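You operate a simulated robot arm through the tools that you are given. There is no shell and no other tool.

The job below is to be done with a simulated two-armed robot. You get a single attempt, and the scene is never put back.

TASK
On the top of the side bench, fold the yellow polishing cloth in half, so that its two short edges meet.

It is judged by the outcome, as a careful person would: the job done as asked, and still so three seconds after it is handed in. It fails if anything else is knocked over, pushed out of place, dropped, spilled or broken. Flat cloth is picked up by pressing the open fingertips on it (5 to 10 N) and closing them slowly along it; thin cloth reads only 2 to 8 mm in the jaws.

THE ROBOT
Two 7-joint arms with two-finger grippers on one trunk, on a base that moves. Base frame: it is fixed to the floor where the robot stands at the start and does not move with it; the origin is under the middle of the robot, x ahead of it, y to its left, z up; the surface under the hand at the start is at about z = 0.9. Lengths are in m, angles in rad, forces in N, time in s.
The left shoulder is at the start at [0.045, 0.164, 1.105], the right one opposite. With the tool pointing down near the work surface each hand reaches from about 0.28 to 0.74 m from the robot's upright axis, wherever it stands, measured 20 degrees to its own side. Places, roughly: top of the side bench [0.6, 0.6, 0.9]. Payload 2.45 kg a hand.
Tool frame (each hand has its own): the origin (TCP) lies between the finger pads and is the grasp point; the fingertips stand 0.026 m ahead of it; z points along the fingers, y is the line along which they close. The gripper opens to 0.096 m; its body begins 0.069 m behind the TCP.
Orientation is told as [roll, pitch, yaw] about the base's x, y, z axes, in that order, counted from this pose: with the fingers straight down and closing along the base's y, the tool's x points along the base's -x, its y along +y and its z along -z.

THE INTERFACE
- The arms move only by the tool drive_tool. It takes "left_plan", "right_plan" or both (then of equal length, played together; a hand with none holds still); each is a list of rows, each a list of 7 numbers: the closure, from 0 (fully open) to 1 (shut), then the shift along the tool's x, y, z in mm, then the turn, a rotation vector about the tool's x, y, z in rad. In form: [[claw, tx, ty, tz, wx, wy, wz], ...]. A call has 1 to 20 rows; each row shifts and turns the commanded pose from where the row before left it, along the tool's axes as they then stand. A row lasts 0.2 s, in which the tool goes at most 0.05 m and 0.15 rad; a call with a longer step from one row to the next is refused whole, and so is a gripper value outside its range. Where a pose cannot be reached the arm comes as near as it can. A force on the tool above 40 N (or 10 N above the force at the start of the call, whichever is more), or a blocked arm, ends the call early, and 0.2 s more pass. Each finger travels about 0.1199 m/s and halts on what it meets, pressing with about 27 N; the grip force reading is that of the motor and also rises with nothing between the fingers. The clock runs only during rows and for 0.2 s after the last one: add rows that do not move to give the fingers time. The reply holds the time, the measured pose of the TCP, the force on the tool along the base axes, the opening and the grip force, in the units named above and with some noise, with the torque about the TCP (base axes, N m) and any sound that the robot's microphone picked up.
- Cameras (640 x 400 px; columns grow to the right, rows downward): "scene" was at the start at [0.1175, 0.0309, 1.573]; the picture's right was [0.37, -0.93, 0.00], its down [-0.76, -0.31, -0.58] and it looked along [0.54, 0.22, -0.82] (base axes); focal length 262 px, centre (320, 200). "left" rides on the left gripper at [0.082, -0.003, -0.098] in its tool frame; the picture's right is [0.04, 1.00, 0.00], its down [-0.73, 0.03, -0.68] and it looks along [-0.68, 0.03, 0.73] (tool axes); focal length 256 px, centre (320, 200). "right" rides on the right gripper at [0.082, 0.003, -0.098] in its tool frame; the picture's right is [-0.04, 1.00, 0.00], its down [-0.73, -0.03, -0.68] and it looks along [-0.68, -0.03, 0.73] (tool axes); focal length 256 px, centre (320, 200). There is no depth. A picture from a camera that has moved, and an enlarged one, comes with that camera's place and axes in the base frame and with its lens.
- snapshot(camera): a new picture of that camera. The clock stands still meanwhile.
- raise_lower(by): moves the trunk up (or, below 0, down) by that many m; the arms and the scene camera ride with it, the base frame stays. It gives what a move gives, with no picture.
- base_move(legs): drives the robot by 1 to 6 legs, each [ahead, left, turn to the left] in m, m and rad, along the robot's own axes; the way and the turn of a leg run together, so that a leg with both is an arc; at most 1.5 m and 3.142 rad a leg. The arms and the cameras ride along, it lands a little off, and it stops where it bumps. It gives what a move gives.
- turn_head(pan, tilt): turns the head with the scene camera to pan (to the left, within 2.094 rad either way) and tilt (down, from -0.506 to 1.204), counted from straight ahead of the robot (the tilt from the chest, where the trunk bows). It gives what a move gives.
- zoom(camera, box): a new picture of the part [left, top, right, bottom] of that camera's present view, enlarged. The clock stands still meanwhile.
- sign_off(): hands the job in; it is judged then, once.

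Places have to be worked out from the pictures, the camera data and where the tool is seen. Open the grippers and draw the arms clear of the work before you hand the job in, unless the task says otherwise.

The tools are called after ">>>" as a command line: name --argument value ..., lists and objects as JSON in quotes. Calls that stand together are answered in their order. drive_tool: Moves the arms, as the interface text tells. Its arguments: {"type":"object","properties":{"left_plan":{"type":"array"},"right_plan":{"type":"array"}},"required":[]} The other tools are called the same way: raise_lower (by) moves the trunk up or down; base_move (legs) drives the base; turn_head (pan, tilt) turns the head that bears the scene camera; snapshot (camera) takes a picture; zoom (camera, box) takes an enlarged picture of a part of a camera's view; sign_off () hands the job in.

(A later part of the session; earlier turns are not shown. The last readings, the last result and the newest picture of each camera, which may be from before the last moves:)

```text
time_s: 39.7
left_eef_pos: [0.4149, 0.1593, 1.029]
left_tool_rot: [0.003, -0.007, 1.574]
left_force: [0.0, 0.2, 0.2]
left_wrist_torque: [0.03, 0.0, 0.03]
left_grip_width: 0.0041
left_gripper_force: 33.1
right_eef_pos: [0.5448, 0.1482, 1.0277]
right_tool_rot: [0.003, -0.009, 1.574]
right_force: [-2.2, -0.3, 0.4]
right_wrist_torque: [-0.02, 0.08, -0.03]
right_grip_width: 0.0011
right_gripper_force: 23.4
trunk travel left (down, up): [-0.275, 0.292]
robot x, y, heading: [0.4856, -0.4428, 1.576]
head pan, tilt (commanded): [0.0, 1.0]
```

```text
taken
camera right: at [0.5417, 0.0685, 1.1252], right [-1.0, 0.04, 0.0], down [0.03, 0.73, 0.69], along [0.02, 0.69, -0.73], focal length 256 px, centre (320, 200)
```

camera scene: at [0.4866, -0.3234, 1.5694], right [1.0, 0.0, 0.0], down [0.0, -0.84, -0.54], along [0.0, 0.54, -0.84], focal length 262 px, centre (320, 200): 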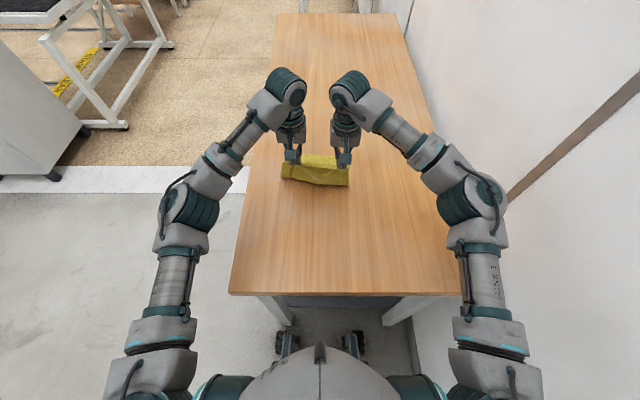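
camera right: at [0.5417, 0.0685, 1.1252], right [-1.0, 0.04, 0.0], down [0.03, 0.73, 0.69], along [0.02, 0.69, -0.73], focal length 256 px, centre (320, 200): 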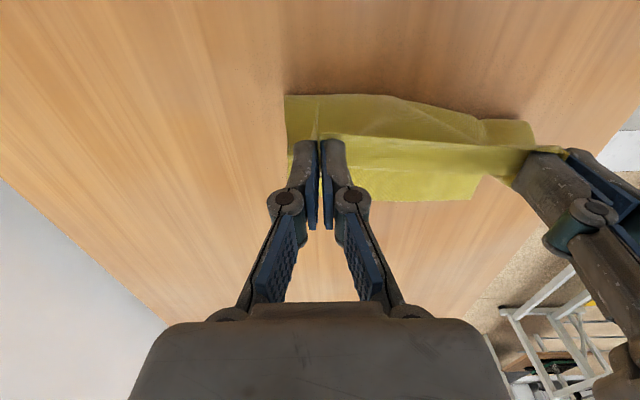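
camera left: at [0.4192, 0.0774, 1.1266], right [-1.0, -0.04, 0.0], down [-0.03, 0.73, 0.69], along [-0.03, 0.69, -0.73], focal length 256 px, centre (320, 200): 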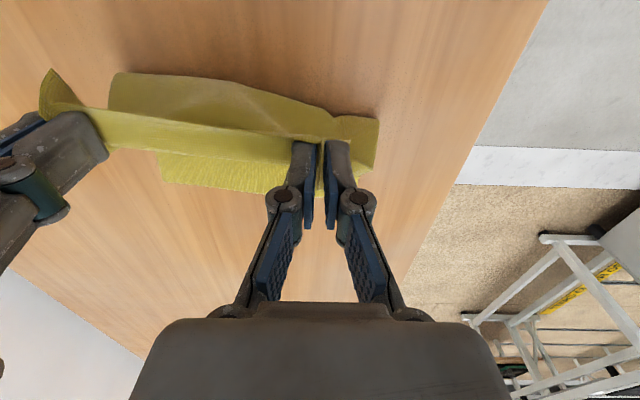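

The cloth hangs from both hands over the middle. I zoom in to see where the fold line and the far edge lie now.

>>> zoom --camera "left" --box '[20, 40, 420, 290]'

>>> zoom --camera "right" --box '[220, 60, 620, 310]'

>>> zoom --camera "scene" --box '[240, 110, 400, 210]'

```text
1.60 times, centred on (220, 165) of left
camera zoom: at [0.4192, 0.0774, 1.1266], right [-1.0, -0.04, 0.0], down [-0.03, 0.73, 0.69], along [-0.03, 0.69, -0.73], focal length 410 px, centre (480, 256)
```

zoom: 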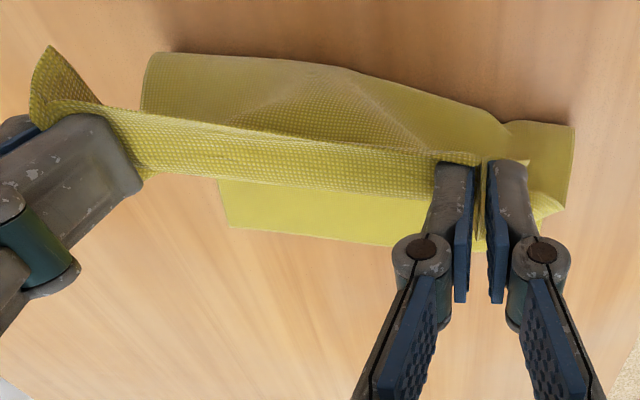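

```text
1.60 times, centred on (420, 185) of right
camera zoom: at [0.5417, 0.0685, 1.1252], right [-1.0, 0.04, 0.0], down [0.03, 0.73, 0.69], along [0.02, 0.69, -0.73], focal length 410 px, centre (160, 224)
```

zoom: 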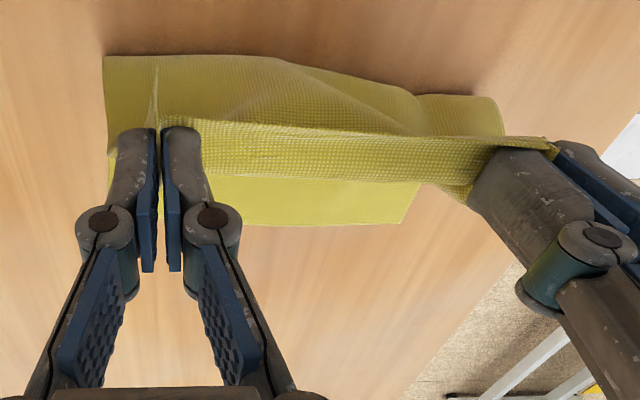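

```text
4.00 times, centred on (320, 160) of scene
camera zoom: at [0.4866, -0.3234, 1.5694], right [1.0, 0.0, 0.0], down [0.0, -0.84, -0.54], along [0.0, 0.54, -0.84], focal length 1046 px, centre (320, 360)
```

zoom: 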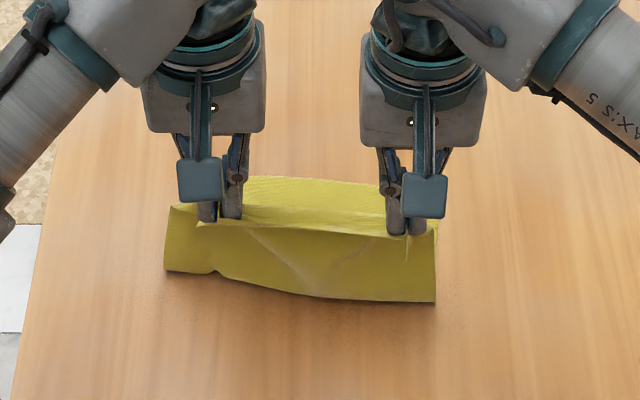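

The far edge now runs from about (0.367, 0.288) to (0.590, 0.271), and the hands are already centred on it in x. I tilt both hands forward by 0.36 rad for reach while moving on, and check that the tilt goes the right way.

>>> drive_tool --left_plan '[[1.0, -10, 0, 6, 0, -0.12, 0], [1.0, -9.2, 0, 7.2, 0, -0.12, 0], [1.0, -8.3, 0, 8.2, 0, -0.12, 0], [1.0, 0, 0, 0, 0, 0, 0]]' --right_plan '[[1.0, -10, 0, 6, 0, -0.12, 0], [1.0, -9.2, 0, 7.2, 0, -0.12, 0], [1.0, -8.3, 0, 8.2, 0, -0.12, 0], [1.0, 0, 0, 0, 0, 0, 0]]'

```text
time_s: 40.7
left_eef_pos: [0.4158, 0.1901, 1.0122]
left_tool_rot: [0.004, -0.37, 1.572]
left_force: [0.8, -0.5, 1.3]
left_wrist_torque: [-0.03, -0.07, -0.01]
left_grip_width: 0.0014
left_gripper_force: 27.7
right_eef_pos: [0.5444, 0.1788, 1.0091]
right_tool_rot: [0.003, -0.37, 1.57]
right_force: [-1.4, -0.6, -0.3]
right_wrist_torque: [0.01, 0.02, 0.0]
right_grip_width: 0.0013
right_gripper_force: 25.2
trunk travel left (down, up): [-0.275, 0.292]
robot x, y, heading: [0.4858, -0.4454, 1.571]
head pan, tilt (commanded): [0.0, 1.0]
```

The tilt is right: the fingers now point forward and down. I carry on forward and down towards the far edge, still some way above the bench.

>>> drive_tool --left_plan '[[1.0, -6.3, 0, 17.3, 0, 0, 0], [1.0, -6.3, 0, 17.3, 0, 0, 0], [1.0, -6.3, 0, 17.3, 0, 0, 0], [1.0, -5.6, 0, 10.7, 0, 0, 0], [1.0, -5.6, 0, 10.7, 0, 0, 0], [1.0, 0, 0, 0, 0, 0, 0]]' --right_plan '[[1.0, -6.3, 0, 17.3, 0, 0, 0], [1.0, -6.3, 0, 17.3, 0, 0, 0], [1.0, -6.3, 0, 17.3, 0, 0, 0], [1.0, -5.6, 0, 10.7, 0, 0, 0], [1.0, -5.6, 0, 10.7, 0, 0, 0], [1.0, 0, 0, 0, 0, 0, 0]]'

>>> zoom --camera "left" --box '[20, 40, 420, 290]'

>>> zoom --camera "right" --box '[220, 60, 620, 310]'

>>> zoom --camera "scene" --box '[240, 110, 400, 210]'

```text
time_s: 42.1
left_eef_pos: [0.4162, 0.2437, 0.9542]
left_tool_rot: [0.004, -0.369, 1.571]
left_force: [-0.9, -0.1, 0.2]
left_wrist_torque: [0.0, -0.03, -0.03]
left_grip_width: 0.0015
left_gripper_force: 27.9
right_eef_pos: [0.5458, 0.2336, 0.9522]
right_tool_rot: [0.003, -0.372, 1.571]
right_force: [-2.7, 0.3, 0.5]
right_wrist_torque: [0.01, 0.04, -0.02]
right_grip_width: 0.0006
right_gripper_force: 24.2
trunk travel left (down, up): [-0.275, 0.292]
robot x, y, heading: [0.4835, -0.4473, 1.578]
head pan, tilt (commanded): [0.0, 1.0]
```

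```text
1.60 times, centred on (220, 165) of left
camera zoom: at [0.4201, 0.1326, 1.0165], right [-1.0, -0.04, -0.01], down [-0.03, 0.44, 0.9], along [-0.03, 0.9, -0.44], focal length 410 px, centre (480, 256)
```

zoom: 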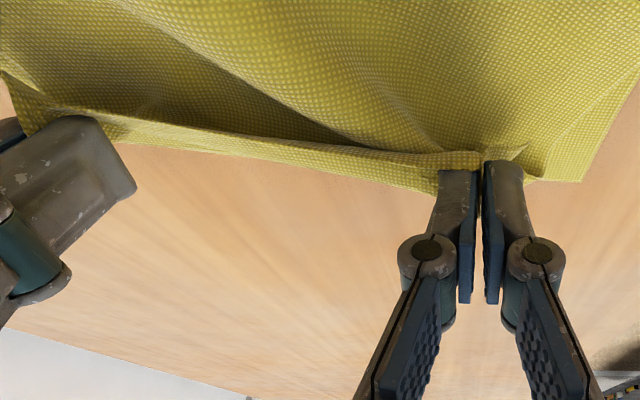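

```text
1.60 times, centred on (420, 185) of right
camera zoom: at [0.5419, 0.1229, 1.014], right [-1.0, 0.04, 0.02], down [0.03, 0.44, 0.9], along [0.02, 0.9, -0.44], focal length 410 px, centre (160, 224)
```

zoom: 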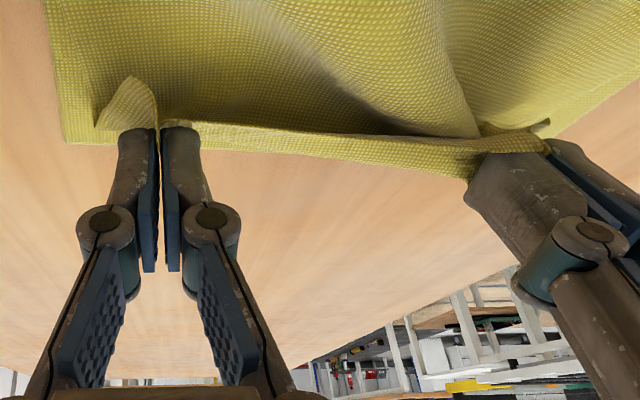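

```text
4.00 times, centred on (320, 160) of scene
camera zoom: at [0.4867, -0.3232, 1.5694], right [1.0, 0.0, 0.0], down [0.0, -0.84, -0.54], along [0.0, 0.54, -0.84], focal length 1046 px, centre (320, 360)
```

zoom: 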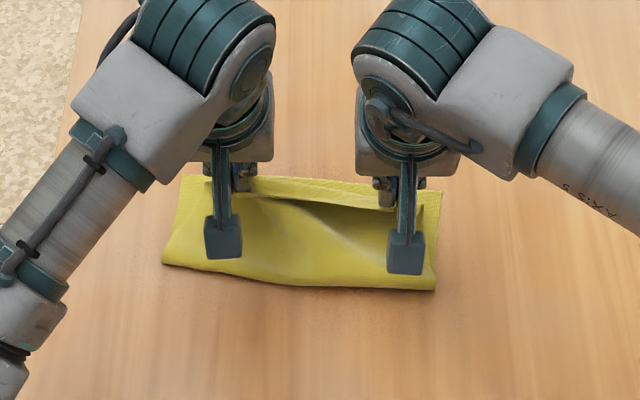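

The far corners are at (0.369, 0.288) and (0.587, 0.269), and the hands still need about 19 mm forward and 22 mm down. I bring the edge to just above the bench.

>>> drive_tool --left_plan '[[1.0, -3.7, 0, 7.9, 0, 0, 0], [1.0, -3.7, 0, 7.9, 0, 0, 0], [1.0, -3.7, 0, 7.9, 0, 0, 0], [1.0, 0, 0, 0, 0, 0, 0]]' --right_plan '[[1.0, -3.7, 0, 7.9, 0, 0, 0], [1.0, -3.7, 0, 7.9, 0, 0, 0], [1.0, -3.7, 0, 7.9, 0, 0, 0], [1.0, 0, 0, 0, 0, 0, 0]]'

>>> zoom --camera "left" --box '[20, 40, 420, 290]'

>>> zoom --camera "right" --box '[220, 60, 620, 310]'

>>> zoom --camera "scene" --box '[240, 110, 400, 210]'

```text
time_s: 43.1
left_eef_pos: [0.4164, 0.262, 0.9355]
left_tool_rot: [0.003, -0.368, 1.572]
left_force: [0.3, -1.0, 0.8]
left_wrist_torque: [0.03, 0.03, -0.01]
left_grip_width: 0.0019
left_gripper_force: 29.4
right_eef_pos: [0.5475, 0.2509, 0.9343]
right_tool_rot: [0.003, -0.37, 1.572]
right_force: [-0.1, 1.1, -4.2]
right_wrist_torque: [0.06, 0.06, 0.03]
right_grip_width: 0.0007
right_gripper_force: 23.6
trunk travel left (down, up): [-0.275, 0.292]
robot x, y, heading: [0.4855, -0.4436, 1.572]
head pan, tilt (commanded): [0.0, 1.0]
```

```text
1.60 times, centred on (220, 165) of left
camera zoom: at [0.4198, 0.1513, 0.9974], right [-1.0, -0.04, -0.01], down [-0.03, 0.44, 0.9], along [-0.03, 0.9, -0.44], focal length 410 px, centre (480, 256)
```

zoom: 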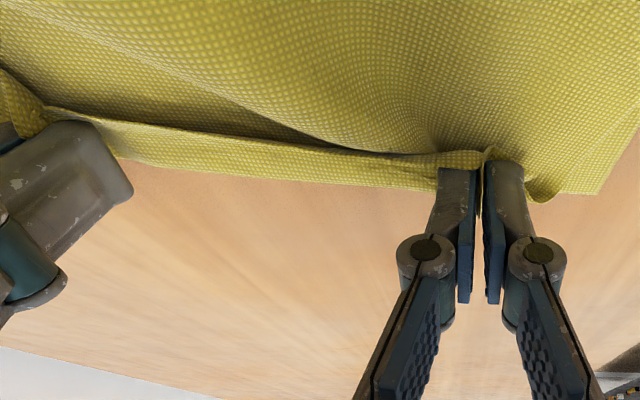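

```text
1.60 times, centred on (420, 185) of right
camera zoom: at [0.5427, 0.1421, 0.9963], right [-1.0, 0.04, 0.02], down [0.03, 0.44, 0.9], along [0.02, 0.9, -0.44], focal length 410 px, centre (160, 224)
```

zoom: 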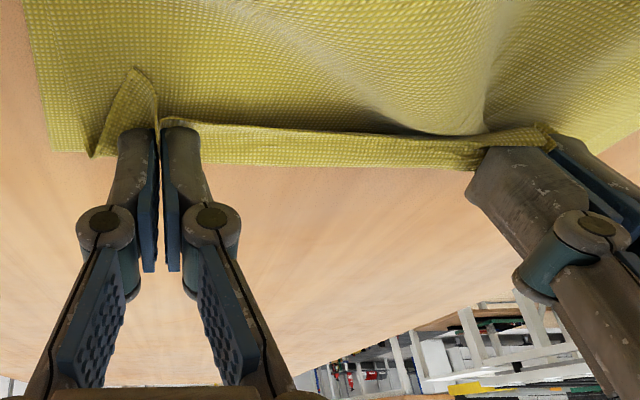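

```text
4.00 times, centred on (320, 160) of scene
camera zoom: at [0.4868, -0.3231, 1.5693], right [1.0, 0.0, 0.0], down [0.0, -0.84, -0.54], along [0.0, 0.54, -0.84], focal length 1046 px, centre (320, 360)
```

zoom: 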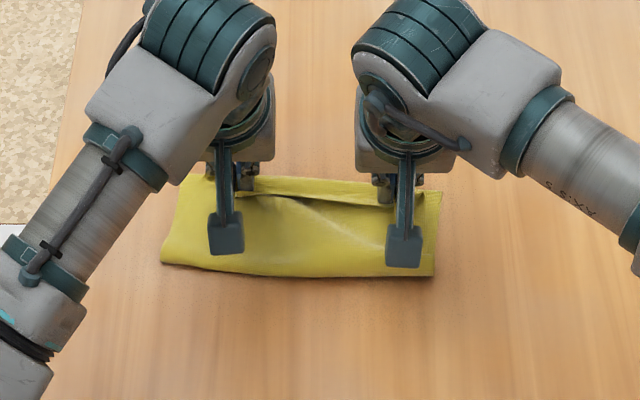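

The top edge hangs right over the far edge; the corners are at about (0.571, 0.269) on the right and (0.39, 0.281) on the left. I lower in small steps until the fingertips touch.

>>> drive_tool --left_plan '[[1.0, 0.7, 0, 1.9, 0, 0, 0], [1.0, 0.7, 0, 1.9, 0, 0, 0], [1.0, 0, 0, 0, 0, 0, 0]]' --right_plan '[[1.0, 0.35, 0, 1.9, 0, 0, 0], [1.0, 0.35, 0, 1.9, 0, 0, 0], [1.0, 0, 0, 0, 0, 0, 0]]'

```text
time_s: 43.9
left_eef_pos: [0.417, 0.2634, 0.9305]
left_tool_rot: [0.003, -0.368, 1.572]
left_force: [0.0, -0.3, 2.1]
left_wrist_torque: [0.0, 0.06, -0.01]
left_grip_width: 0.002
left_gripper_force: 29.6
right_eef_pos: [0.5458, 0.2538, 0.9304]
right_tool_rot: [0.004, -0.367, 1.571]
right_force: [-0.2, 0.8, -0.5]
right_wrist_torque: [-0.02, 0.05, 0.03]
right_grip_width: 0.0028
right_gripper_force: 23.9
trunk travel left (down, up): [-0.275, 0.292]
robot x, y, heading: [0.486, -0.444, 1.571]
head pan, tilt (commanded): [0.0, 1.0]
```

The left hand barely touches at 2 N, and the right doesn't touch yet. I give one more small step down and check.

>>> drive_tool --left_plan '[[1.0, 0.2, 0, 0.5, 0, 0, 0], [1.0, 0, 0, 0, 0, 0, 0]]' --right_plan '[[1.0, 0.5, 0, 1.5, 0, 0, 0], [1.0, 0, 0, 0, 0, 0, 0]]'

>>> zoom --camera "left" --box '[120, 40, 440, 240]'

>>> zoom --camera "right" --box '[200, 40, 520, 240]'

```text
time_s: 44.5
left_eef_pos: [0.4164, 0.262, 0.9308]
left_tool_rot: [0.003, -0.371, 1.572]
left_force: [0.2, -1.2, 0.8]
left_wrist_torque: [-0.01, -0.06, 0.0]
left_grip_width: 0.0019
left_gripper_force: 29.3
right_eef_pos: [0.5441, 0.2542, 0.9287]
right_tool_rot: [0.002, -0.368, 1.571]
right_force: [-0.6, -2.2, 7.7]
right_wrist_torque: [0.03, 0.06, 0.0]
right_grip_width: 0.0031
right_gripper_force: 25.7
trunk travel left (down, up): [-0.275, 0.292]
robot x, y, heading: [0.4873, -0.4465, 1.572]
head pan, tilt (commanded): [0.0, 1.0]
```

```text
2.00 times, centred on (280, 140) of left
camera zoom: at [0.4193, 0.1512, 0.993], right [-1.0, -0.04, -0.01], down [-0.03, 0.44, 0.9], along [-0.03, 0.9, -0.44], focal length 512 px, centre (400, 320)
```

zoom: 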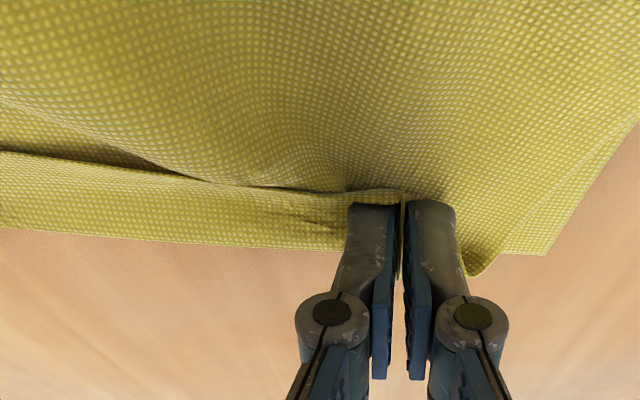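

```text
2.00 times, centred on (360, 140) of right
camera zoom: at [0.5417, 0.1431, 0.9912], right [-1.0, 0.04, 0.02], down [0.03, 0.44, 0.9], along [0.02, 0.9, -0.44], focal length 512 px, centre (240, 320)
```

zoom: 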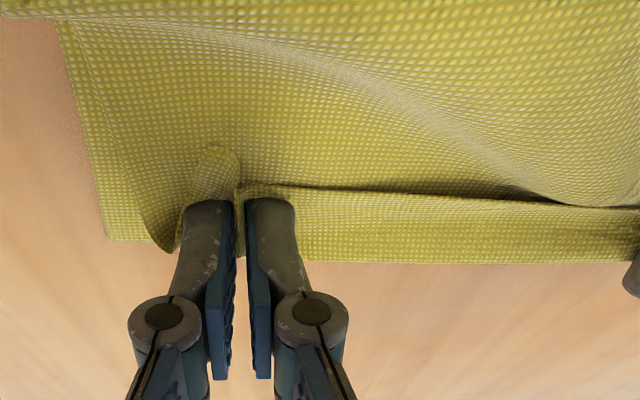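

The right hand presses with 7.7 N. I zoom closer on the right corner to understand how its flap lies before I release.

>>> zoom --camera "right" --box '[220, 80, 380, 180]'

>>> zoom --camera "left" --box '[260, 80, 420, 180]'

```text
4.00 times, centred on (300, 130) of right
camera zoom: at [0.5417, 0.1431, 0.9912], right [-1.0, 0.04, 0.02], down [0.03, 0.44, 0.9], along [0.02, 0.9, -0.44], focal length 1024 px, centre (400, 480)
```

zoom: 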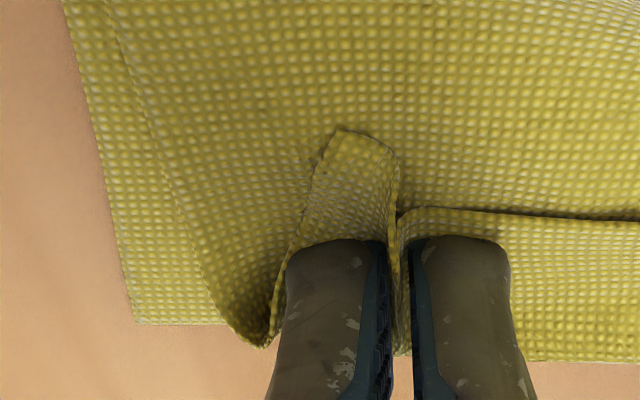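

```text
4.00 times, centred on (340, 130) of left
camera zoom: at [0.4193, 0.1512, 0.993], right [-1.0, -0.04, -0.01], down [-0.03, 0.44, 0.9], along [-0.03, 0.9, -0.44], focal length 1024 px, centre (240, 480)
```

zoom: 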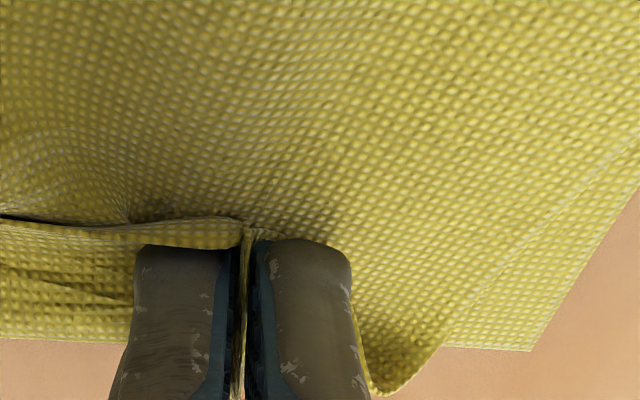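

I now see that the hands gripped with the margin on the robot side, so the last ~25 mm of the edge is doubled back like a hem, and the body lies about 22 mm too far forward. Before releasing I lift slightly and move both hands back about 22 mm, so the edge can unroll onto the far edge.

>>> drive_tool --left_plan '[[1.0, -1.5, 0, -3.7, 0, 0, 0], [1.0, 6.8, 0, -2.6, 0, 0, 0], [1.0, 6.8, 0, -2.6, 0, 0, 0], [1.0, 6.8, 0, -2.6, 0, 0, 0], [1.0, 0, 0, 0, 0, 0, 0]]' --right_plan '[[1.0, -1.5, 0, -4.7, 0, 0, 0], [1.0, 6.8, 0, -2.6, 0, 0, 0], [1.0, 6.8, 0, -2.6, 0, 0, 0], [1.0, 6.8, 0, -2.6, 0, 0, 0], [1.0, 0, 0, 0, 0, 0, 0]]'

>>> zoom --camera "left" --box '[120, 40, 440, 240]'

>>> zoom --camera "right" --box '[200, 40, 520, 240]'

>>> zoom --camera "scene" --box '[240, 110, 400, 210]'

```text
time_s: 45.7
left_eef_pos: [0.4162, 0.2416, 0.9343]
left_tool_rot: [0.003, -0.369, 1.575]
left_force: [-1.5, -1.3, 0.9]
left_wrist_torque: [0.08, -0.02, 0.04]
left_grip_width: 0.001
left_gripper_force: 25.2
right_eef_pos: [0.5454, 0.2319, 0.9338]
right_tool_rot: [0.005, -0.37, 1.569]
right_force: [0.8, 1.8, -1.5]
right_wrist_torque: [0.03, 0.22, 0.07]
right_grip_width: 0.0035
right_gripper_force: 23.8
trunk travel left (down, up): [-0.275, 0.292]
robot x, y, heading: [0.4861, -0.4429, 1.571]
head pan, tilt (commanded): [0.0, 1.0]
```

```text
2.00 times, centred on (280, 140) of left
camera zoom: at [0.4195, 0.1303, 0.9964], right [-1.0, -0.04, -0.01], down [-0.03, 0.44, 0.9], along [-0.03, 0.9, -0.44], focal length 512 px, centre (400, 320)
```

zoom: 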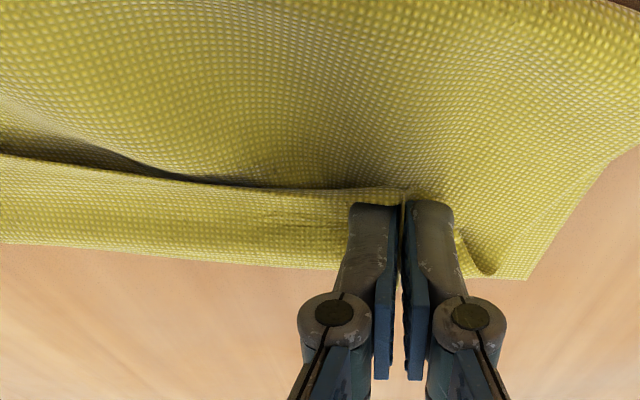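

```text
2.00 times, centred on (360, 140) of right
camera zoom: at [0.5423, 0.1219, 0.9958], right [-1.0, 0.04, 0.02], down [0.03, 0.44, 0.9], along [0.02, 0.9, -0.44], focal length 512 px, centre (240, 320)
```

zoom: 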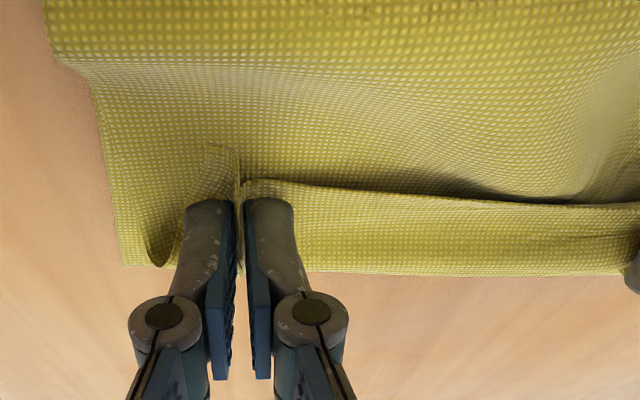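

```text
4.00 times, centred on (320, 160) of scene
camera zoom: at [0.4866, -0.3229, 1.5693], right [1.0, 0.0, 0.0], down [0.0, -0.84, -0.54], along [0.0, 0.54, -0.84], focal length 1046 px, centre (320, 360)
```

zoom: 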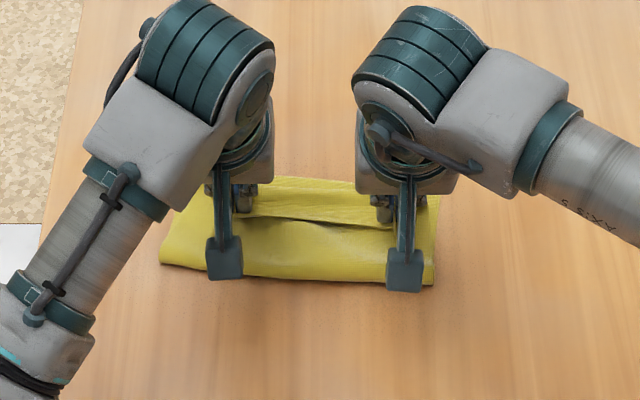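

The bottom layer's far corners haven't moved (0.368, 0.290 and 0.586, 0.271). I open both hands slowly and look at how the edge relaxes.

>>> drive_tool --left_plan '[[0.95, 0, 0, 0, 0, 0, 0], [0.9, 0, 0, 0, 0, 0, 0], [0.85, 0, 0, 0, 0, 0, 0], [0.8, 0, 0, 0, 0, 0, 0], [0.75, 0, 0, 0, 0, 0, 0], [0.7, 0, 0, 0, 0, 0, 0], [0.65, 0, 0, 0, 0, 0, 0], [0.65, 0, 0, 0, 0, 0, 0]]' --right_plan '[[0.95, 0, 0, 0, 0, 0, 0], [0.9, 0, 0, 0, 0, 0, 0], [0.85, 0, 0, 0, 0, 0, 0], [0.8, 0, 0, 0, 0, 0, 0], [0.75, 0, 0, 0, 0, 0, 0], [0.7, 0, 0, 0, 0, 0, 0], [0.65, 0, 0, 0, 0, 0, 0], [0.65, 0, 0, 0, 0, 0, 0]]'

>>> zoom --camera "left" --box '[120, 40, 440, 240]'

>>> zoom --camera "right" --box '[200, 40, 520, 240]'

>>> zoom --camera "scene" --box '[240, 110, 400, 210]'

```text
time_s: 47.5
left_eef_pos: [0.415, 0.2421, 0.935]
left_tool_rot: [0.004, -0.367, 1.572]
left_force: [0.0, -0.2, -1.3]
left_wrist_torque: [0.04, 0.0, 0.02]
left_grip_width: 0.034
left_gripper_force: 0.1
right_eef_pos: [0.5459, 0.2322, 0.9341]
right_tool_rot: [0.004, -0.367, 1.572]
right_force: [-0.3, 0.0, -0.5]
right_wrist_torque: [0.01, -0.01, -0.01]
right_grip_width: 0.0338
right_gripper_force: 0.1
trunk travel left (down, up): [-0.275, 0.292]
robot x, y, heading: [0.4847, -0.4443, 1.572]
head pan, tilt (commanded): [0.0, 1.0]
```

```text
2.00 times, centred on (280, 140) of left
camera zoom: at [0.4197, 0.1303, 0.9964], right [-1.0, -0.04, -0.01], down [-0.03, 0.44, 0.9], along [-0.03, 0.9, -0.44], focal length 512 px, centre (400, 320)
```

zoom: 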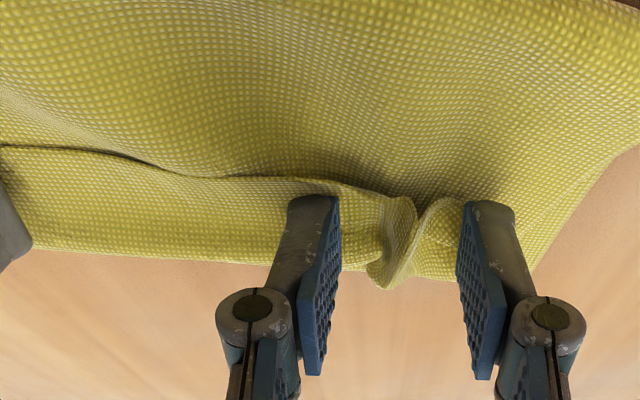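

```text
2.00 times, centred on (360, 140) of right
camera zoom: at [0.5426, 0.1221, 0.9957], right [-1.0, 0.04, 0.02], down [0.03, 0.44, 0.9], along [0.02, 0.9, -0.44], focal length 512 px, centre (240, 320)
```

zoom: 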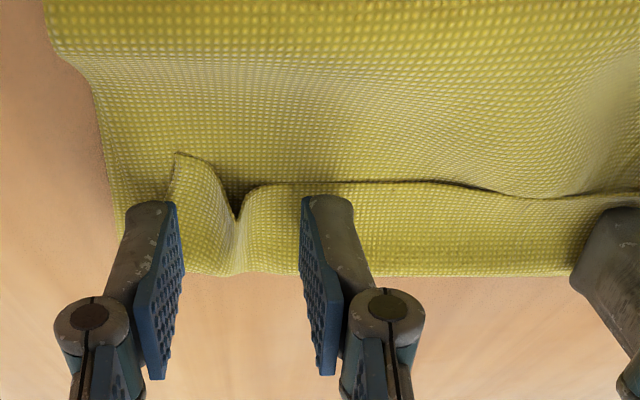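

```text
4.00 times, centred on (320, 160) of scene
camera zoom: at [0.4869, -0.3226, 1.5693], right [1.0, 0.0, 0.0], down [0.0, -0.84, -0.54], along [0.0, 0.54, -0.84], focal length 1046 px, centre (320, 360)
```

zoom: 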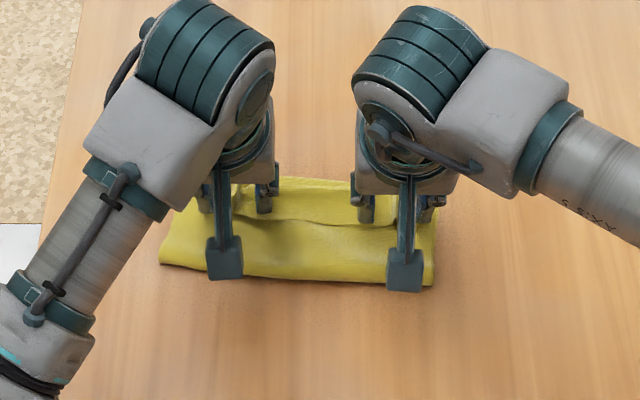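

The edge is still doubled back, with small wrinkles where it was pinched. I withdraw both hands along their fingers and bring them upright, to get a clear view.

>>> drive_tool --left_plan '[[0.65, 0, 0, -15, 0, 0, 0], [0.65, 0, 0, -20, 0, 0, 0], [0.65, 0, 0, -25, 0, 0, 0], [0.65, 0, 0, -25, 0, 0.12, 0], [0.65, 0, 0, -10, 0, 0.12, 0], [0.65, 0, 0, 0, 0, 0.12, 0], [0.65, 0, 20, 0, 0, 0, 0], [0.65, 0, 20, 0, 0, 0, 0]]' --right_plan '[[0.65, 0, 0, -15, 0, 0, 0], [0.65, 0, 0, -20, 0, 0, 0], [0.65, 0, 0, -25, 0, 0, 0], [0.65, 0, 0, -25, 0, 0.12, 0], [0.65, 0, 0, -10, 0, 0.12, 0], [0.65, 0, 0, 0, 0, 0.12, 0], [0.65, 0, -20, 0, 0, 0, 0], [0.65, 0, -20, 0, 0, 0, 0]]'

>>> snapshot --camera "scene"

>>> snapshot --camera "left"

>>> snapshot --camera "right"

```text
time_s: 49.3
left_eef_pos: [0.3745, 0.2098, 1.0248]
left_tool_rot: [0.004, -0.009, 1.573]
left_force: [0.8, 0.0, -0.8]
left_wrist_torque: [0.02, 0.02, -0.01]
left_grip_width: 0.0335
left_gripper_force: 0.1
right_eef_pos: [0.5869, 0.1974, 1.0229]
right_tool_rot: [0.004, -0.009, 1.572]
right_force: [0.3, -0.1, -0.9]
right_wrist_torque: [-0.01, -0.03, -0.03]
right_grip_width: 0.0338
right_gripper_force: 0.1
trunk travel left (down, up): [-0.275, 0.292]
robot x, y, heading: [0.4835, -0.4454, 1.572]
head pan, tilt (commanded): [0.0, 1.0]
```

```text
taken
camera scene: at [0.4867, -0.3223, 1.5692], right [1.0, 0.0, 0.0], down [0.0, -0.84, -0.54], along [0.0, 0.54, -0.84], focal length 262 px, centre (320, 200)
```

scene: 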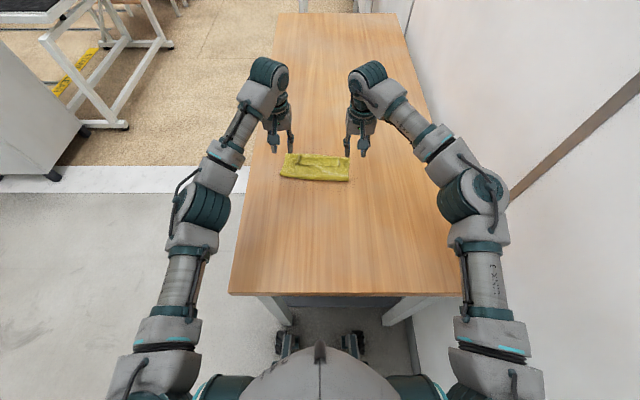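

```text
taken
camera left: at [0.3795, 0.1273, 1.1225], right [-1.0, -0.04, 0.0], down [-0.03, 0.73, 0.69], along [-0.03, 0.68, -0.73], focal length 256 px, centre (320, 200)
```

left: 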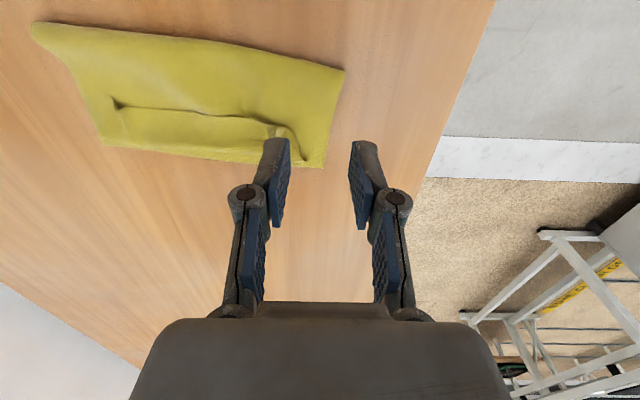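

```text
taken
camera right: at [0.5833, 0.1169, 1.1194], right [-1.0, 0.04, 0.0], down [0.03, 0.73, 0.68], along [0.02, 0.68, -0.73], focal length 256 px, centre (320, 200)
```

right: 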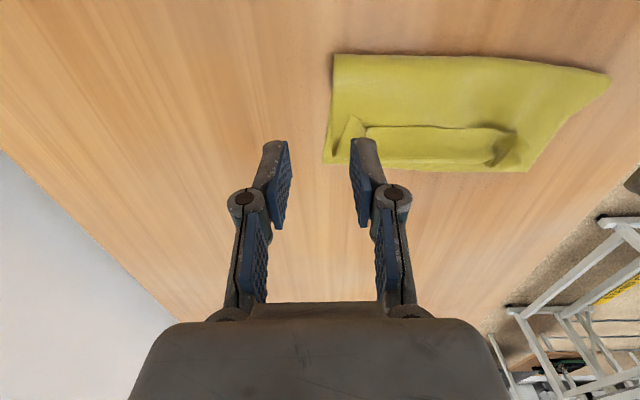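

>>> zoom --camera "scene" --box '[264, 138, 366, 196]'

>>> zoom --camera "left" --box '[20, 0, 360, 200]'

>>> zoom --camera "right" --box '[300, 20, 620, 210]'

```text
6.27 times, centred on (315, 167) of scene
camera zoom: at [0.4867, -0.3223, 1.5692], right [1.0, 0.0, 0.0], down [0.0, -0.84, -0.54], along [0.0, 0.54, -0.84], focal length 1641 px, centre (351, 407)
```

zoom: 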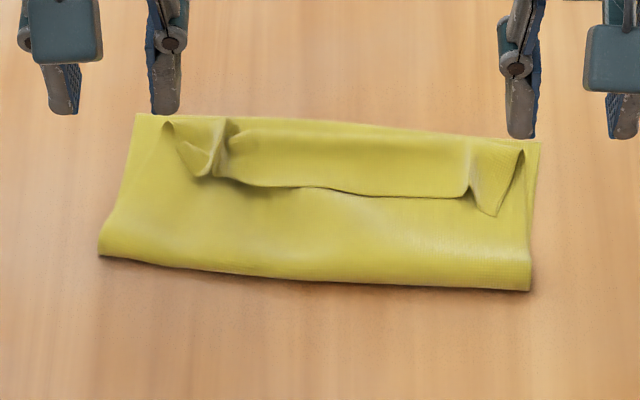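

```text
1.88 times, centred on (190, 100) of left
camera zoom: at [0.3795, 0.1273, 1.1225], right [-1.0, -0.04, 0.0], down [-0.03, 0.73, 0.69], along [-0.03, 0.68, -0.73], focal length 482 px, centre (565, 388)
```

zoom: 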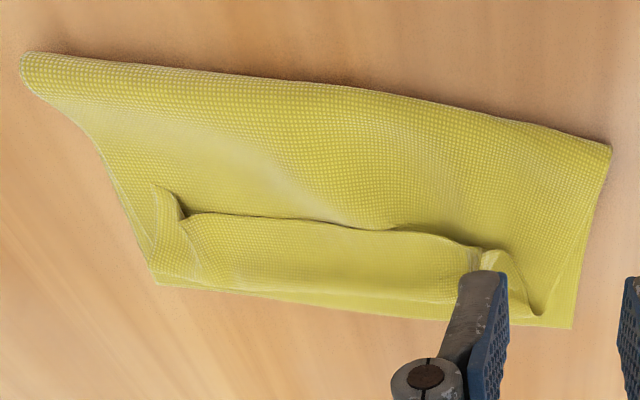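

```text
2.00 times, centred on (460, 115) of right
camera zoom: at [0.5833, 0.1169, 1.1194], right [-1.0, 0.04, 0.0], down [0.03, 0.73, 0.68], along [0.02, 0.68, -0.73], focal length 512 px, centre (40, 370)
```

zoom: 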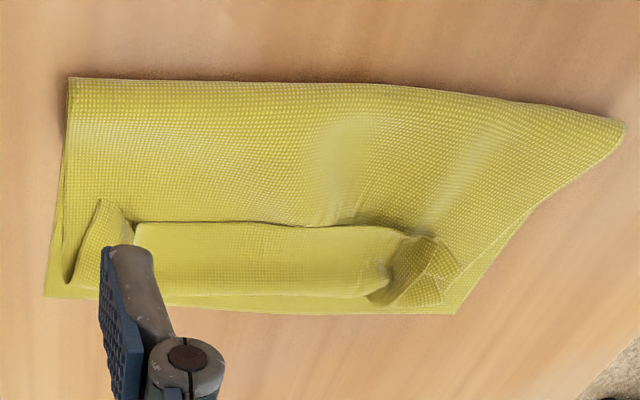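

The fold itself worked, but about 40 mm of the edge is turned back like a hem. My plan is to take the same two wrinkles again, unfold the cloth flat, then pinch it along its middle line and lift it so both halves hang and lie down together. First I return to just above the release poses.

>>> drive_tool --left_plan '[[0.65, 0, -20, 0, 0, 0, 0], [0.65, 0, -20, 0, 0, 0, 0], [0.65, 0, 0, 0, 0, -0.12, 0], [0.65, 0, 0, 0, 0, -0.12, 0], [0.65, 0, 0, 10, 0, -0.12, 0], [0.65, 0, 0, 25, 0, 0, 0], [0.65, 0, 0, 25, 0, 0, 0], [0.65, 0, 0, 10, 0, 0, 0], [0.65, 0, 0, 0, 0, 0, 0]]' --right_plan '[[0.65, 0, 20, 0, 0, 0, 0], [0.65, 0, 20, 0, 0, 0, 0], [0.65, 0, 0, 0, 0, -0.12, 0], [0.65, 0, 0, 0, 0, -0.12, 0], [0.65, 0, 0, 10, 0, -0.12, 0], [0.65, 0, 0, 25, 0, 0, 0], [0.65, 0, 0, 25, 0, 0, 0], [0.65, 0, 0, 10, 0, 0, 0], [0.65, 0, 0, 0, 0, 0, 0]]'

>>> zoom --camera "left" --box '[120, 40, 440, 240]'

>>> zoom --camera "right" --box '[200, 40, 520, 240]'

```text
time_s: 51.3
left_eef_pos: [0.4161, 0.2324, 0.9577]
left_tool_rot: [0.003, -0.368, 1.573]
left_force: [0.8, -0.3, -0.3]
left_wrist_torque: [-0.01, -0.02, -0.02]
left_grip_width: 0.0337
left_gripper_force: 0.1
right_eef_pos: [0.5465, 0.2231, 0.9582]
right_tool_rot: [0.004, -0.371, 1.57]
right_force: [-0.4, -0.2, 0.3]
right_wrist_torque: [-0.04, -0.01, 0.0]
right_grip_width: 0.0336
right_gripper_force: 0.2
trunk travel left (down, up): [-0.275, 0.292]
robot x, y, heading: [0.4846, -0.4458, 1.575]
head pan, tilt (commanded): [0.0, 1.0]
```

```text
2.00 times, centred on (280, 140) of left
camera zoom: at [0.4201, 0.1211, 1.0201], right [-1.0, -0.04, -0.01], down [-0.03, 0.44, 0.9], along [-0.03, 0.9, -0.44], focal length 512 px, centre (400, 320)
```

zoom: 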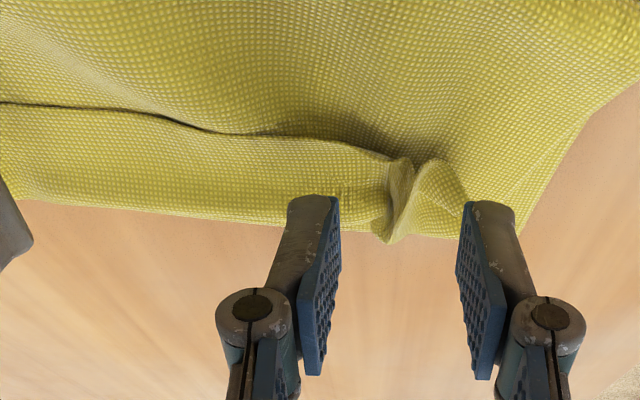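

```text
2.00 times, centred on (360, 140) of right
camera zoom: at [0.5424, 0.1124, 1.019], right [-1.0, 0.04, 0.02], down [0.03, 0.44, 0.9], along [0.02, 0.9, -0.44], focal length 512 px, centre (240, 320)
```

zoom: 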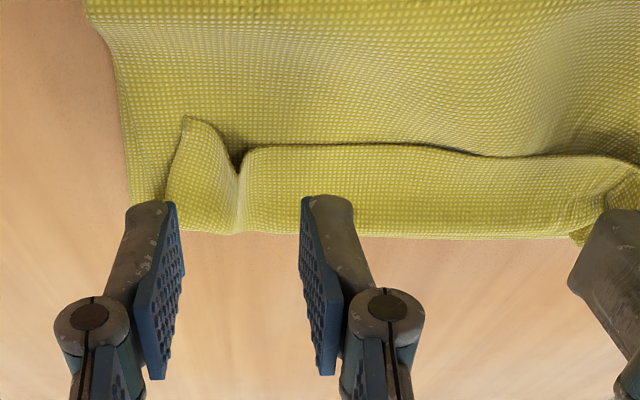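

Both wrinkles sit between the open fingers. I go down the remaining 28 mm and close slowly on them.

>>> drive_tool --left_plan '[[0.65, 0, 0, 12, 0, 0, 0], [0.65, 0, 0, 12, 0, 0, 0], [0.65, 0, 0, 4, 0, 0, 0], [0.7, 0, 0, 0, 0, 0, 0], [0.75, 0, 0, 0, 0, 0, 0], [0.8, 0, 0, 0, 0, 0, 0], [0.84, 0, 0, 0, 0, 0, 0], [0.88, 0, 0, 0, 0, 0, 0], [0.92, 0, 0, 0, 0, 0, 0], [0.96, 0, 0, 0, 0, 0, 0], [1.0, 0, 0, 0, 0, 0, 0], [1.0, 0, 0, 0, 0, 0, 0]]' --right_plan '[[0.65, 0, 0, 12, 0, 0, 0], [0.65, 0, 0, 12, 0, 0, 0], [0.65, 0, 0, 4, 0, 0, 0], [0.7, 0, 0, 0, 0, 0, 0], [0.75, 0, 0, 0, 0, 0, 0], [0.8, 0, 0, 0, 0, 0, 0], [0.84, 0, 0, 0, 0, 0, 0], [0.88, 0, 0, 0, 0, 0, 0], [0.92, 0, 0, 0, 0, 0, 0], [0.96, 0, 0, 0, 0, 0, 0], [1.0, 0, 0, 0, 0, 0, 0], [1.0, 0, 0, 0, 0, 0, 0]]'

>>> zoom --camera "left" --box '[120, 40, 440, 240]'

>>> zoom --camera "right" --box '[200, 40, 520, 240]'

```text
time_s: 53.9
left_eef_pos: [0.4154, 0.2434, 0.9329]
left_tool_rot: [0.003, -0.368, 1.571]
left_force: [-0.5, -0.5, -0.3]
left_wrist_torque: [0.01, -0.02, 0.02]
left_grip_width: 0.0043
left_gripper_force: 29.2
right_eef_pos: [0.5464, 0.2322, 0.9313]
right_tool_rot: [0.003, -0.37, 1.571]
right_force: [-0.1, -0.7, -0.2]
right_wrist_torque: [0.0, 0.01, -0.02]
right_grip_width: 0.0036
right_gripper_force: 30.6
trunk travel left (down, up): [-0.275, 0.292]
robot x, y, heading: [0.4868, -0.4509, 1.571]
head pan, tilt (commanded): [0.0, 1.0]
```

```text
2.00 times, centred on (280, 140) of left
camera zoom: at [0.4193, 0.1314, 0.9944], right [-1.0, -0.04, -0.01], down [-0.03, 0.44, 0.9], along [-0.03, 0.9, -0.44], focal length 512 px, centre (400, 320)
```

zoom: 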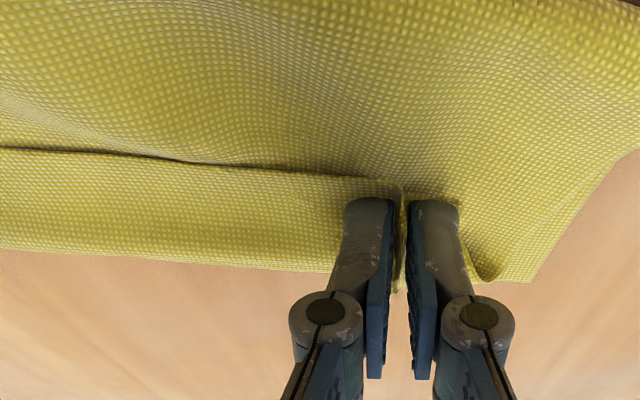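

```text
2.00 times, centred on (360, 140) of right
camera zoom: at [0.5425, 0.1224, 0.9933], right [-1.0, 0.04, 0.02], down [0.03, 0.44, 0.9], along [0.02, 0.9, -0.44], focal length 512 px, centre (240, 320)
```

zoom: 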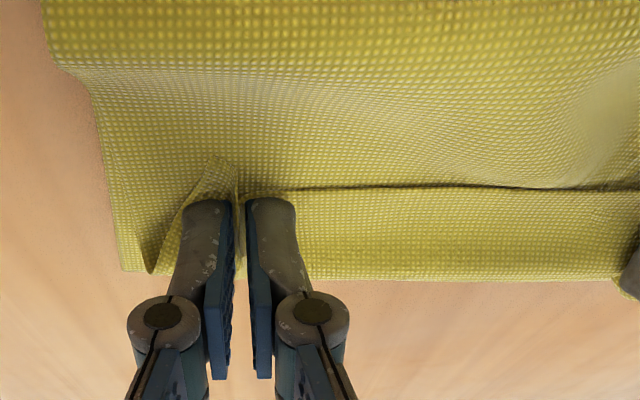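

Both hands grip again (4.3 and 3.6 mm). I lift and run the arc back toward the robot to unfold the cloth.

>>> drive_tool --left_plan '[[1.0, 2.4, 0, -15.9, 0, 0, 0], [1.0, 2.4, 0, -15.9, 0, 0, 0], [1.0, 2.4, 0, -15.9, 0, 0, 0], [1.0, 5.7, 1, -12.9, 0, 0.12, 0], [1.0, 7.2, 1, -12.2, 0, 0.12, 0], [1.0, 8.6, 1, -11.2, 0, 0.12, 0], [1.0, 12.5, 1, -6, 0, 0, 0], [1.0, 12.5, 1, -6, 0, 0, 0], [1.0, 12.5, 1, -6, 0, 0, 0], [1.0, 12.5, 1, -6, 0, 0, 0], [1.0, 0, 0, 0, 0, 0, 0]]' --right_plan '[[1.0, 2.4, 0, -15.9, 0, 0, 0], [1.0, 2.4, 0, -15.9, 0, 0, 0], [1.0, 2.4, 0, -15.9, 0, 0, 0], [1.0, 5.7, 1, -12.9, 0, 0.12, 0], [1.0, 7.2, 1, -12.2, 0, 0.12, 0], [1.0, 8.6, 1, -11.2, 0, 0.12, 0], [1.0, 12.5, 1, -6, 0, 0, 0], [1.0, 12.5, 1, -6, 0, 0, 0], [1.0, 12.5, 1, -6, 0, 0, 0], [1.0, 12.5, 1, -6, 0, 0, 0], [1.0, 0, 0, 0, 0, 0, 0]]'

>>> zoom --camera "scene" --box '[240, 110, 400, 210]'

>>> zoom --camera "left" --box '[20, 40, 420, 290]'

```text
time_s: 56.3
left_eef_pos: [0.4098, 0.1394, 1.0256]
left_tool_rot: [0.003, -0.008, 1.575]
left_force: [-0.1, 2.2, -0.2]
left_wrist_torque: [-0.01, 0.02, -0.01]
left_grip_width: 0.0049
left_gripper_force: 28.2
right_eef_pos: [0.5377, 0.1281, 1.0275]
right_tool_rot: [0.004, -0.008, 1.573]
right_force: [-0.9, -0.1, 0.7]
right_wrist_torque: [-0.02, -0.12, 0.03]
right_grip_width: 0.0008
right_gripper_force: 24.4
trunk travel left (down, up): [-0.275, 0.292]
robot x, y, heading: [0.4867, -0.4454, 1.575]
head pan, tilt (commanded): [0.0, 1.0]
```

```text
4.00 times, centred on (320, 160) of scene
camera zoom: at [0.4863, -0.3227, 1.5692], right [1.0, 0.0, 0.0], down [0.0, -0.84, -0.54], along [0.0, 0.54, -0.84], focal length 1046 px, centre (320, 360)
```

zoom: 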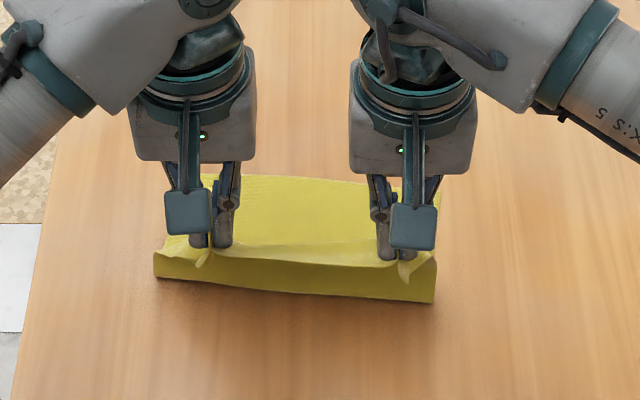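

```text
1.60 times, centred on (220, 165) of left
camera zoom: at [0.4137, 0.0571, 1.1239], right [-1.0, -0.04, 0.0], down [-0.03, 0.73, 0.68], along [-0.03, 0.68, -0.73], focal length 410 px, centre (480, 256)
```

zoom: 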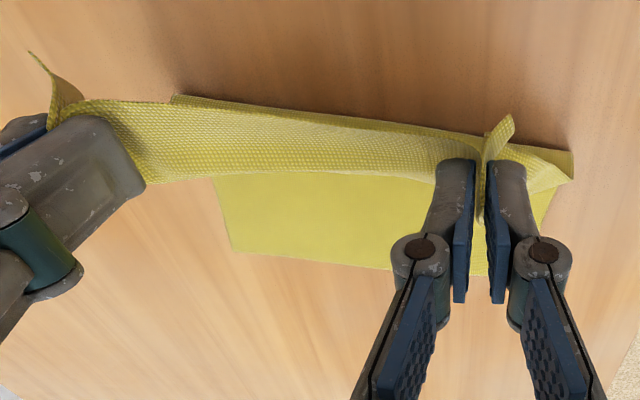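

The cloth unfolds cleanly from the held edge. I carry on along the arc down to the near side.

>>> drive_tool --left_plan '[[1.0, 12.5, 1, 2, 0, 0, 0], [1.0, 12.5, 1, 2, 0, 0, 0], [1.0, 12.5, 1, 9, 0, 0, 0], [1.0, 12.5, 1, 9, 0, 0, 0], [1.0, 12.5, 1, 9, 0, 0, 0], [1.0, 10, 1, 12.5, 0, 0, 0], [1.0, 10, 1, 12.5, 0, 0, 0], [1.0, 8, 1, 14, 0, 0, 0], [1.0, 8, 0, 14, 0, 0, 0], [1.0, 0, 0, 0, 0, 0, 0]]' --right_plan '[[1.0, 12.5, 1, 2, 0, 0, 0], [1.0, 12.5, 1, 2, 0, 0, 0], [1.0, 12.5, 1, 9, 0, 0, 0], [1.0, 12.5, 1, 9, 0, 0, 0], [1.0, 12.5, 1, 9, 0, 0, 0], [1.0, 10, 1, 12.5, 0, 0, 0], [1.0, 10, 1, 12.5, 0, 0, 0], [1.0, 8, 1, 14, 0, 0, 0], [1.0, 8, 0, 14, 0, 0, 0], [1.0, 0, 0, 0, 0, 0, 0]]'

>>> zoom --camera "scene" --box '[240, 130, 400, 230]'

>>> snapshot --camera "left"

>>> snapshot --camera "right"

```text
time_s: 58.5
left_eef_pos: [0.4021, 0.042, 0.9424]
left_tool_rot: [0.003, -0.009, 1.574]
left_force: [0.0, 0.0, -0.8]
left_wrist_torque: [0.02, -0.01, -0.03]
left_grip_width: 0.0051
left_gripper_force: 31.2
right_eef_pos: [0.5311, 0.0295, 0.9411]
right_tool_rot: [0.007, -0.01, 1.572]
right_force: [-1.8, 0.4, 1.2]
right_wrist_torque: [-0.02, -0.09, -0.03]
right_grip_width: 0.0013
right_gripper_force: 28.7
trunk travel left (down, up): [-0.275, 0.292]
robot x, y, heading: [0.488, -0.445, 1.569]
head pan, tilt (commanded): [0.0, 1.0]
```

```text
4.00 times, centred on (320, 180) of scene
camera zoom: at [0.4862, -0.3243, 1.5695], right [1.0, 0.0, 0.0], down [0.0, -0.84, -0.54], along [0.0, 0.54, -0.84], focal length 1046 px, centre (320, 280)
```

zoom: 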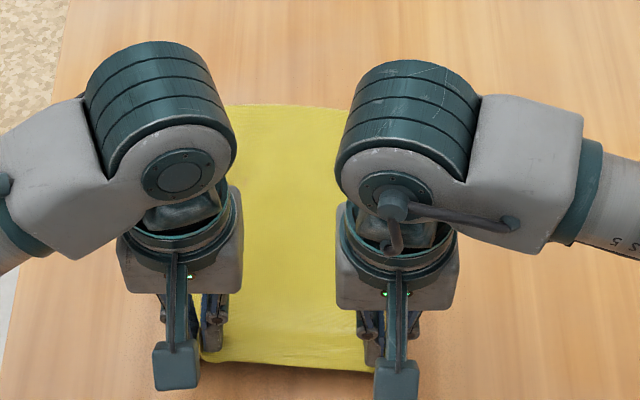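

```text
taken
camera left: at [0.4045, -0.0419, 1.0401], right [-1.0, -0.04, 0.0], down [-0.03, 0.73, 0.69], along [-0.03, 0.68, -0.73], focal length 256 px, centre (320, 200)
```

left: 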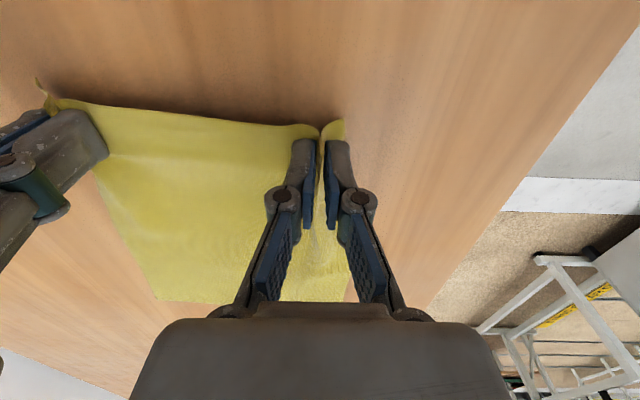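

```text
taken
camera right: at [0.5271, -0.0513, 1.0383], right [-1.0, 0.04, 0.0], down [0.03, 0.73, 0.69], along [0.02, 0.69, -0.73], focal length 256 px, centre (320, 200)
```

right: 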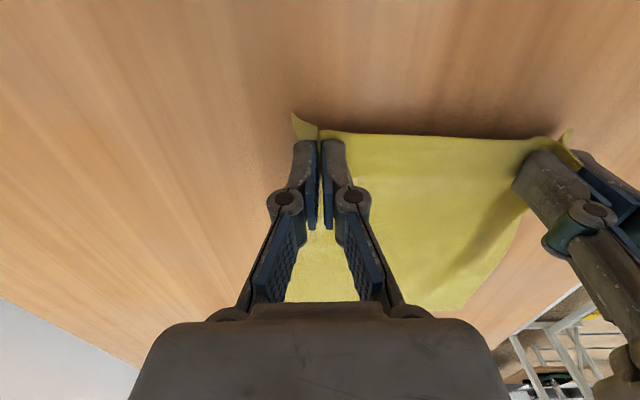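

The cloth is spread out again, with the edge held about 15 mm up at the near side. I lower it to the bench before releasing.

>>> drive_tool --left_plan '[[1.0, 0.5, 0, 5, 0, 0, 0], [1.0, 0.5, 0, 5, 0, 0, 0], [1.0, 0.5, 0, 3, 0, 0, 0], [1.0, 0, 0, 2, 0, 0, 0], [1.0, 0, 0, 0, 0, 0, 0]]' --right_plan '[[1.0, 0.5, 0, 5, 0, 0, 0], [1.0, 0.5, 0, 5, 0, 0, 0], [1.0, 0.5, 0, 3, 0, 0, 0], [1.0, 0, 0, 1, 0, 0, 0], [1.0, 0, 0, 0, 0, 0, 0]]'

```text
time_s: 59.7
left_eef_pos: [0.4014, 0.0396, 0.9273]
left_tool_rot: [0.005, -0.008, 1.575]
left_force: [-0.5, -0.2, 3.1]
left_wrist_torque: [0.02, 0.0, -0.01]
left_grip_width: 0.0034
left_gripper_force: 26.2
right_eef_pos: [0.5297, 0.0295, 0.9273]
right_tool_rot: [0.003, -0.008, 1.574]
right_force: [-5.3, 0.3, 3.6]
right_wrist_torque: [0.03, -0.01, 0.0]
right_grip_width: 0.0024
right_gripper_force: 32.3
trunk travel left (down, up): [-0.275, 0.292]
robot x, y, heading: [0.4826, -0.447, 1.572]
head pan, tilt (commanded): [0.0, 1.0]
```

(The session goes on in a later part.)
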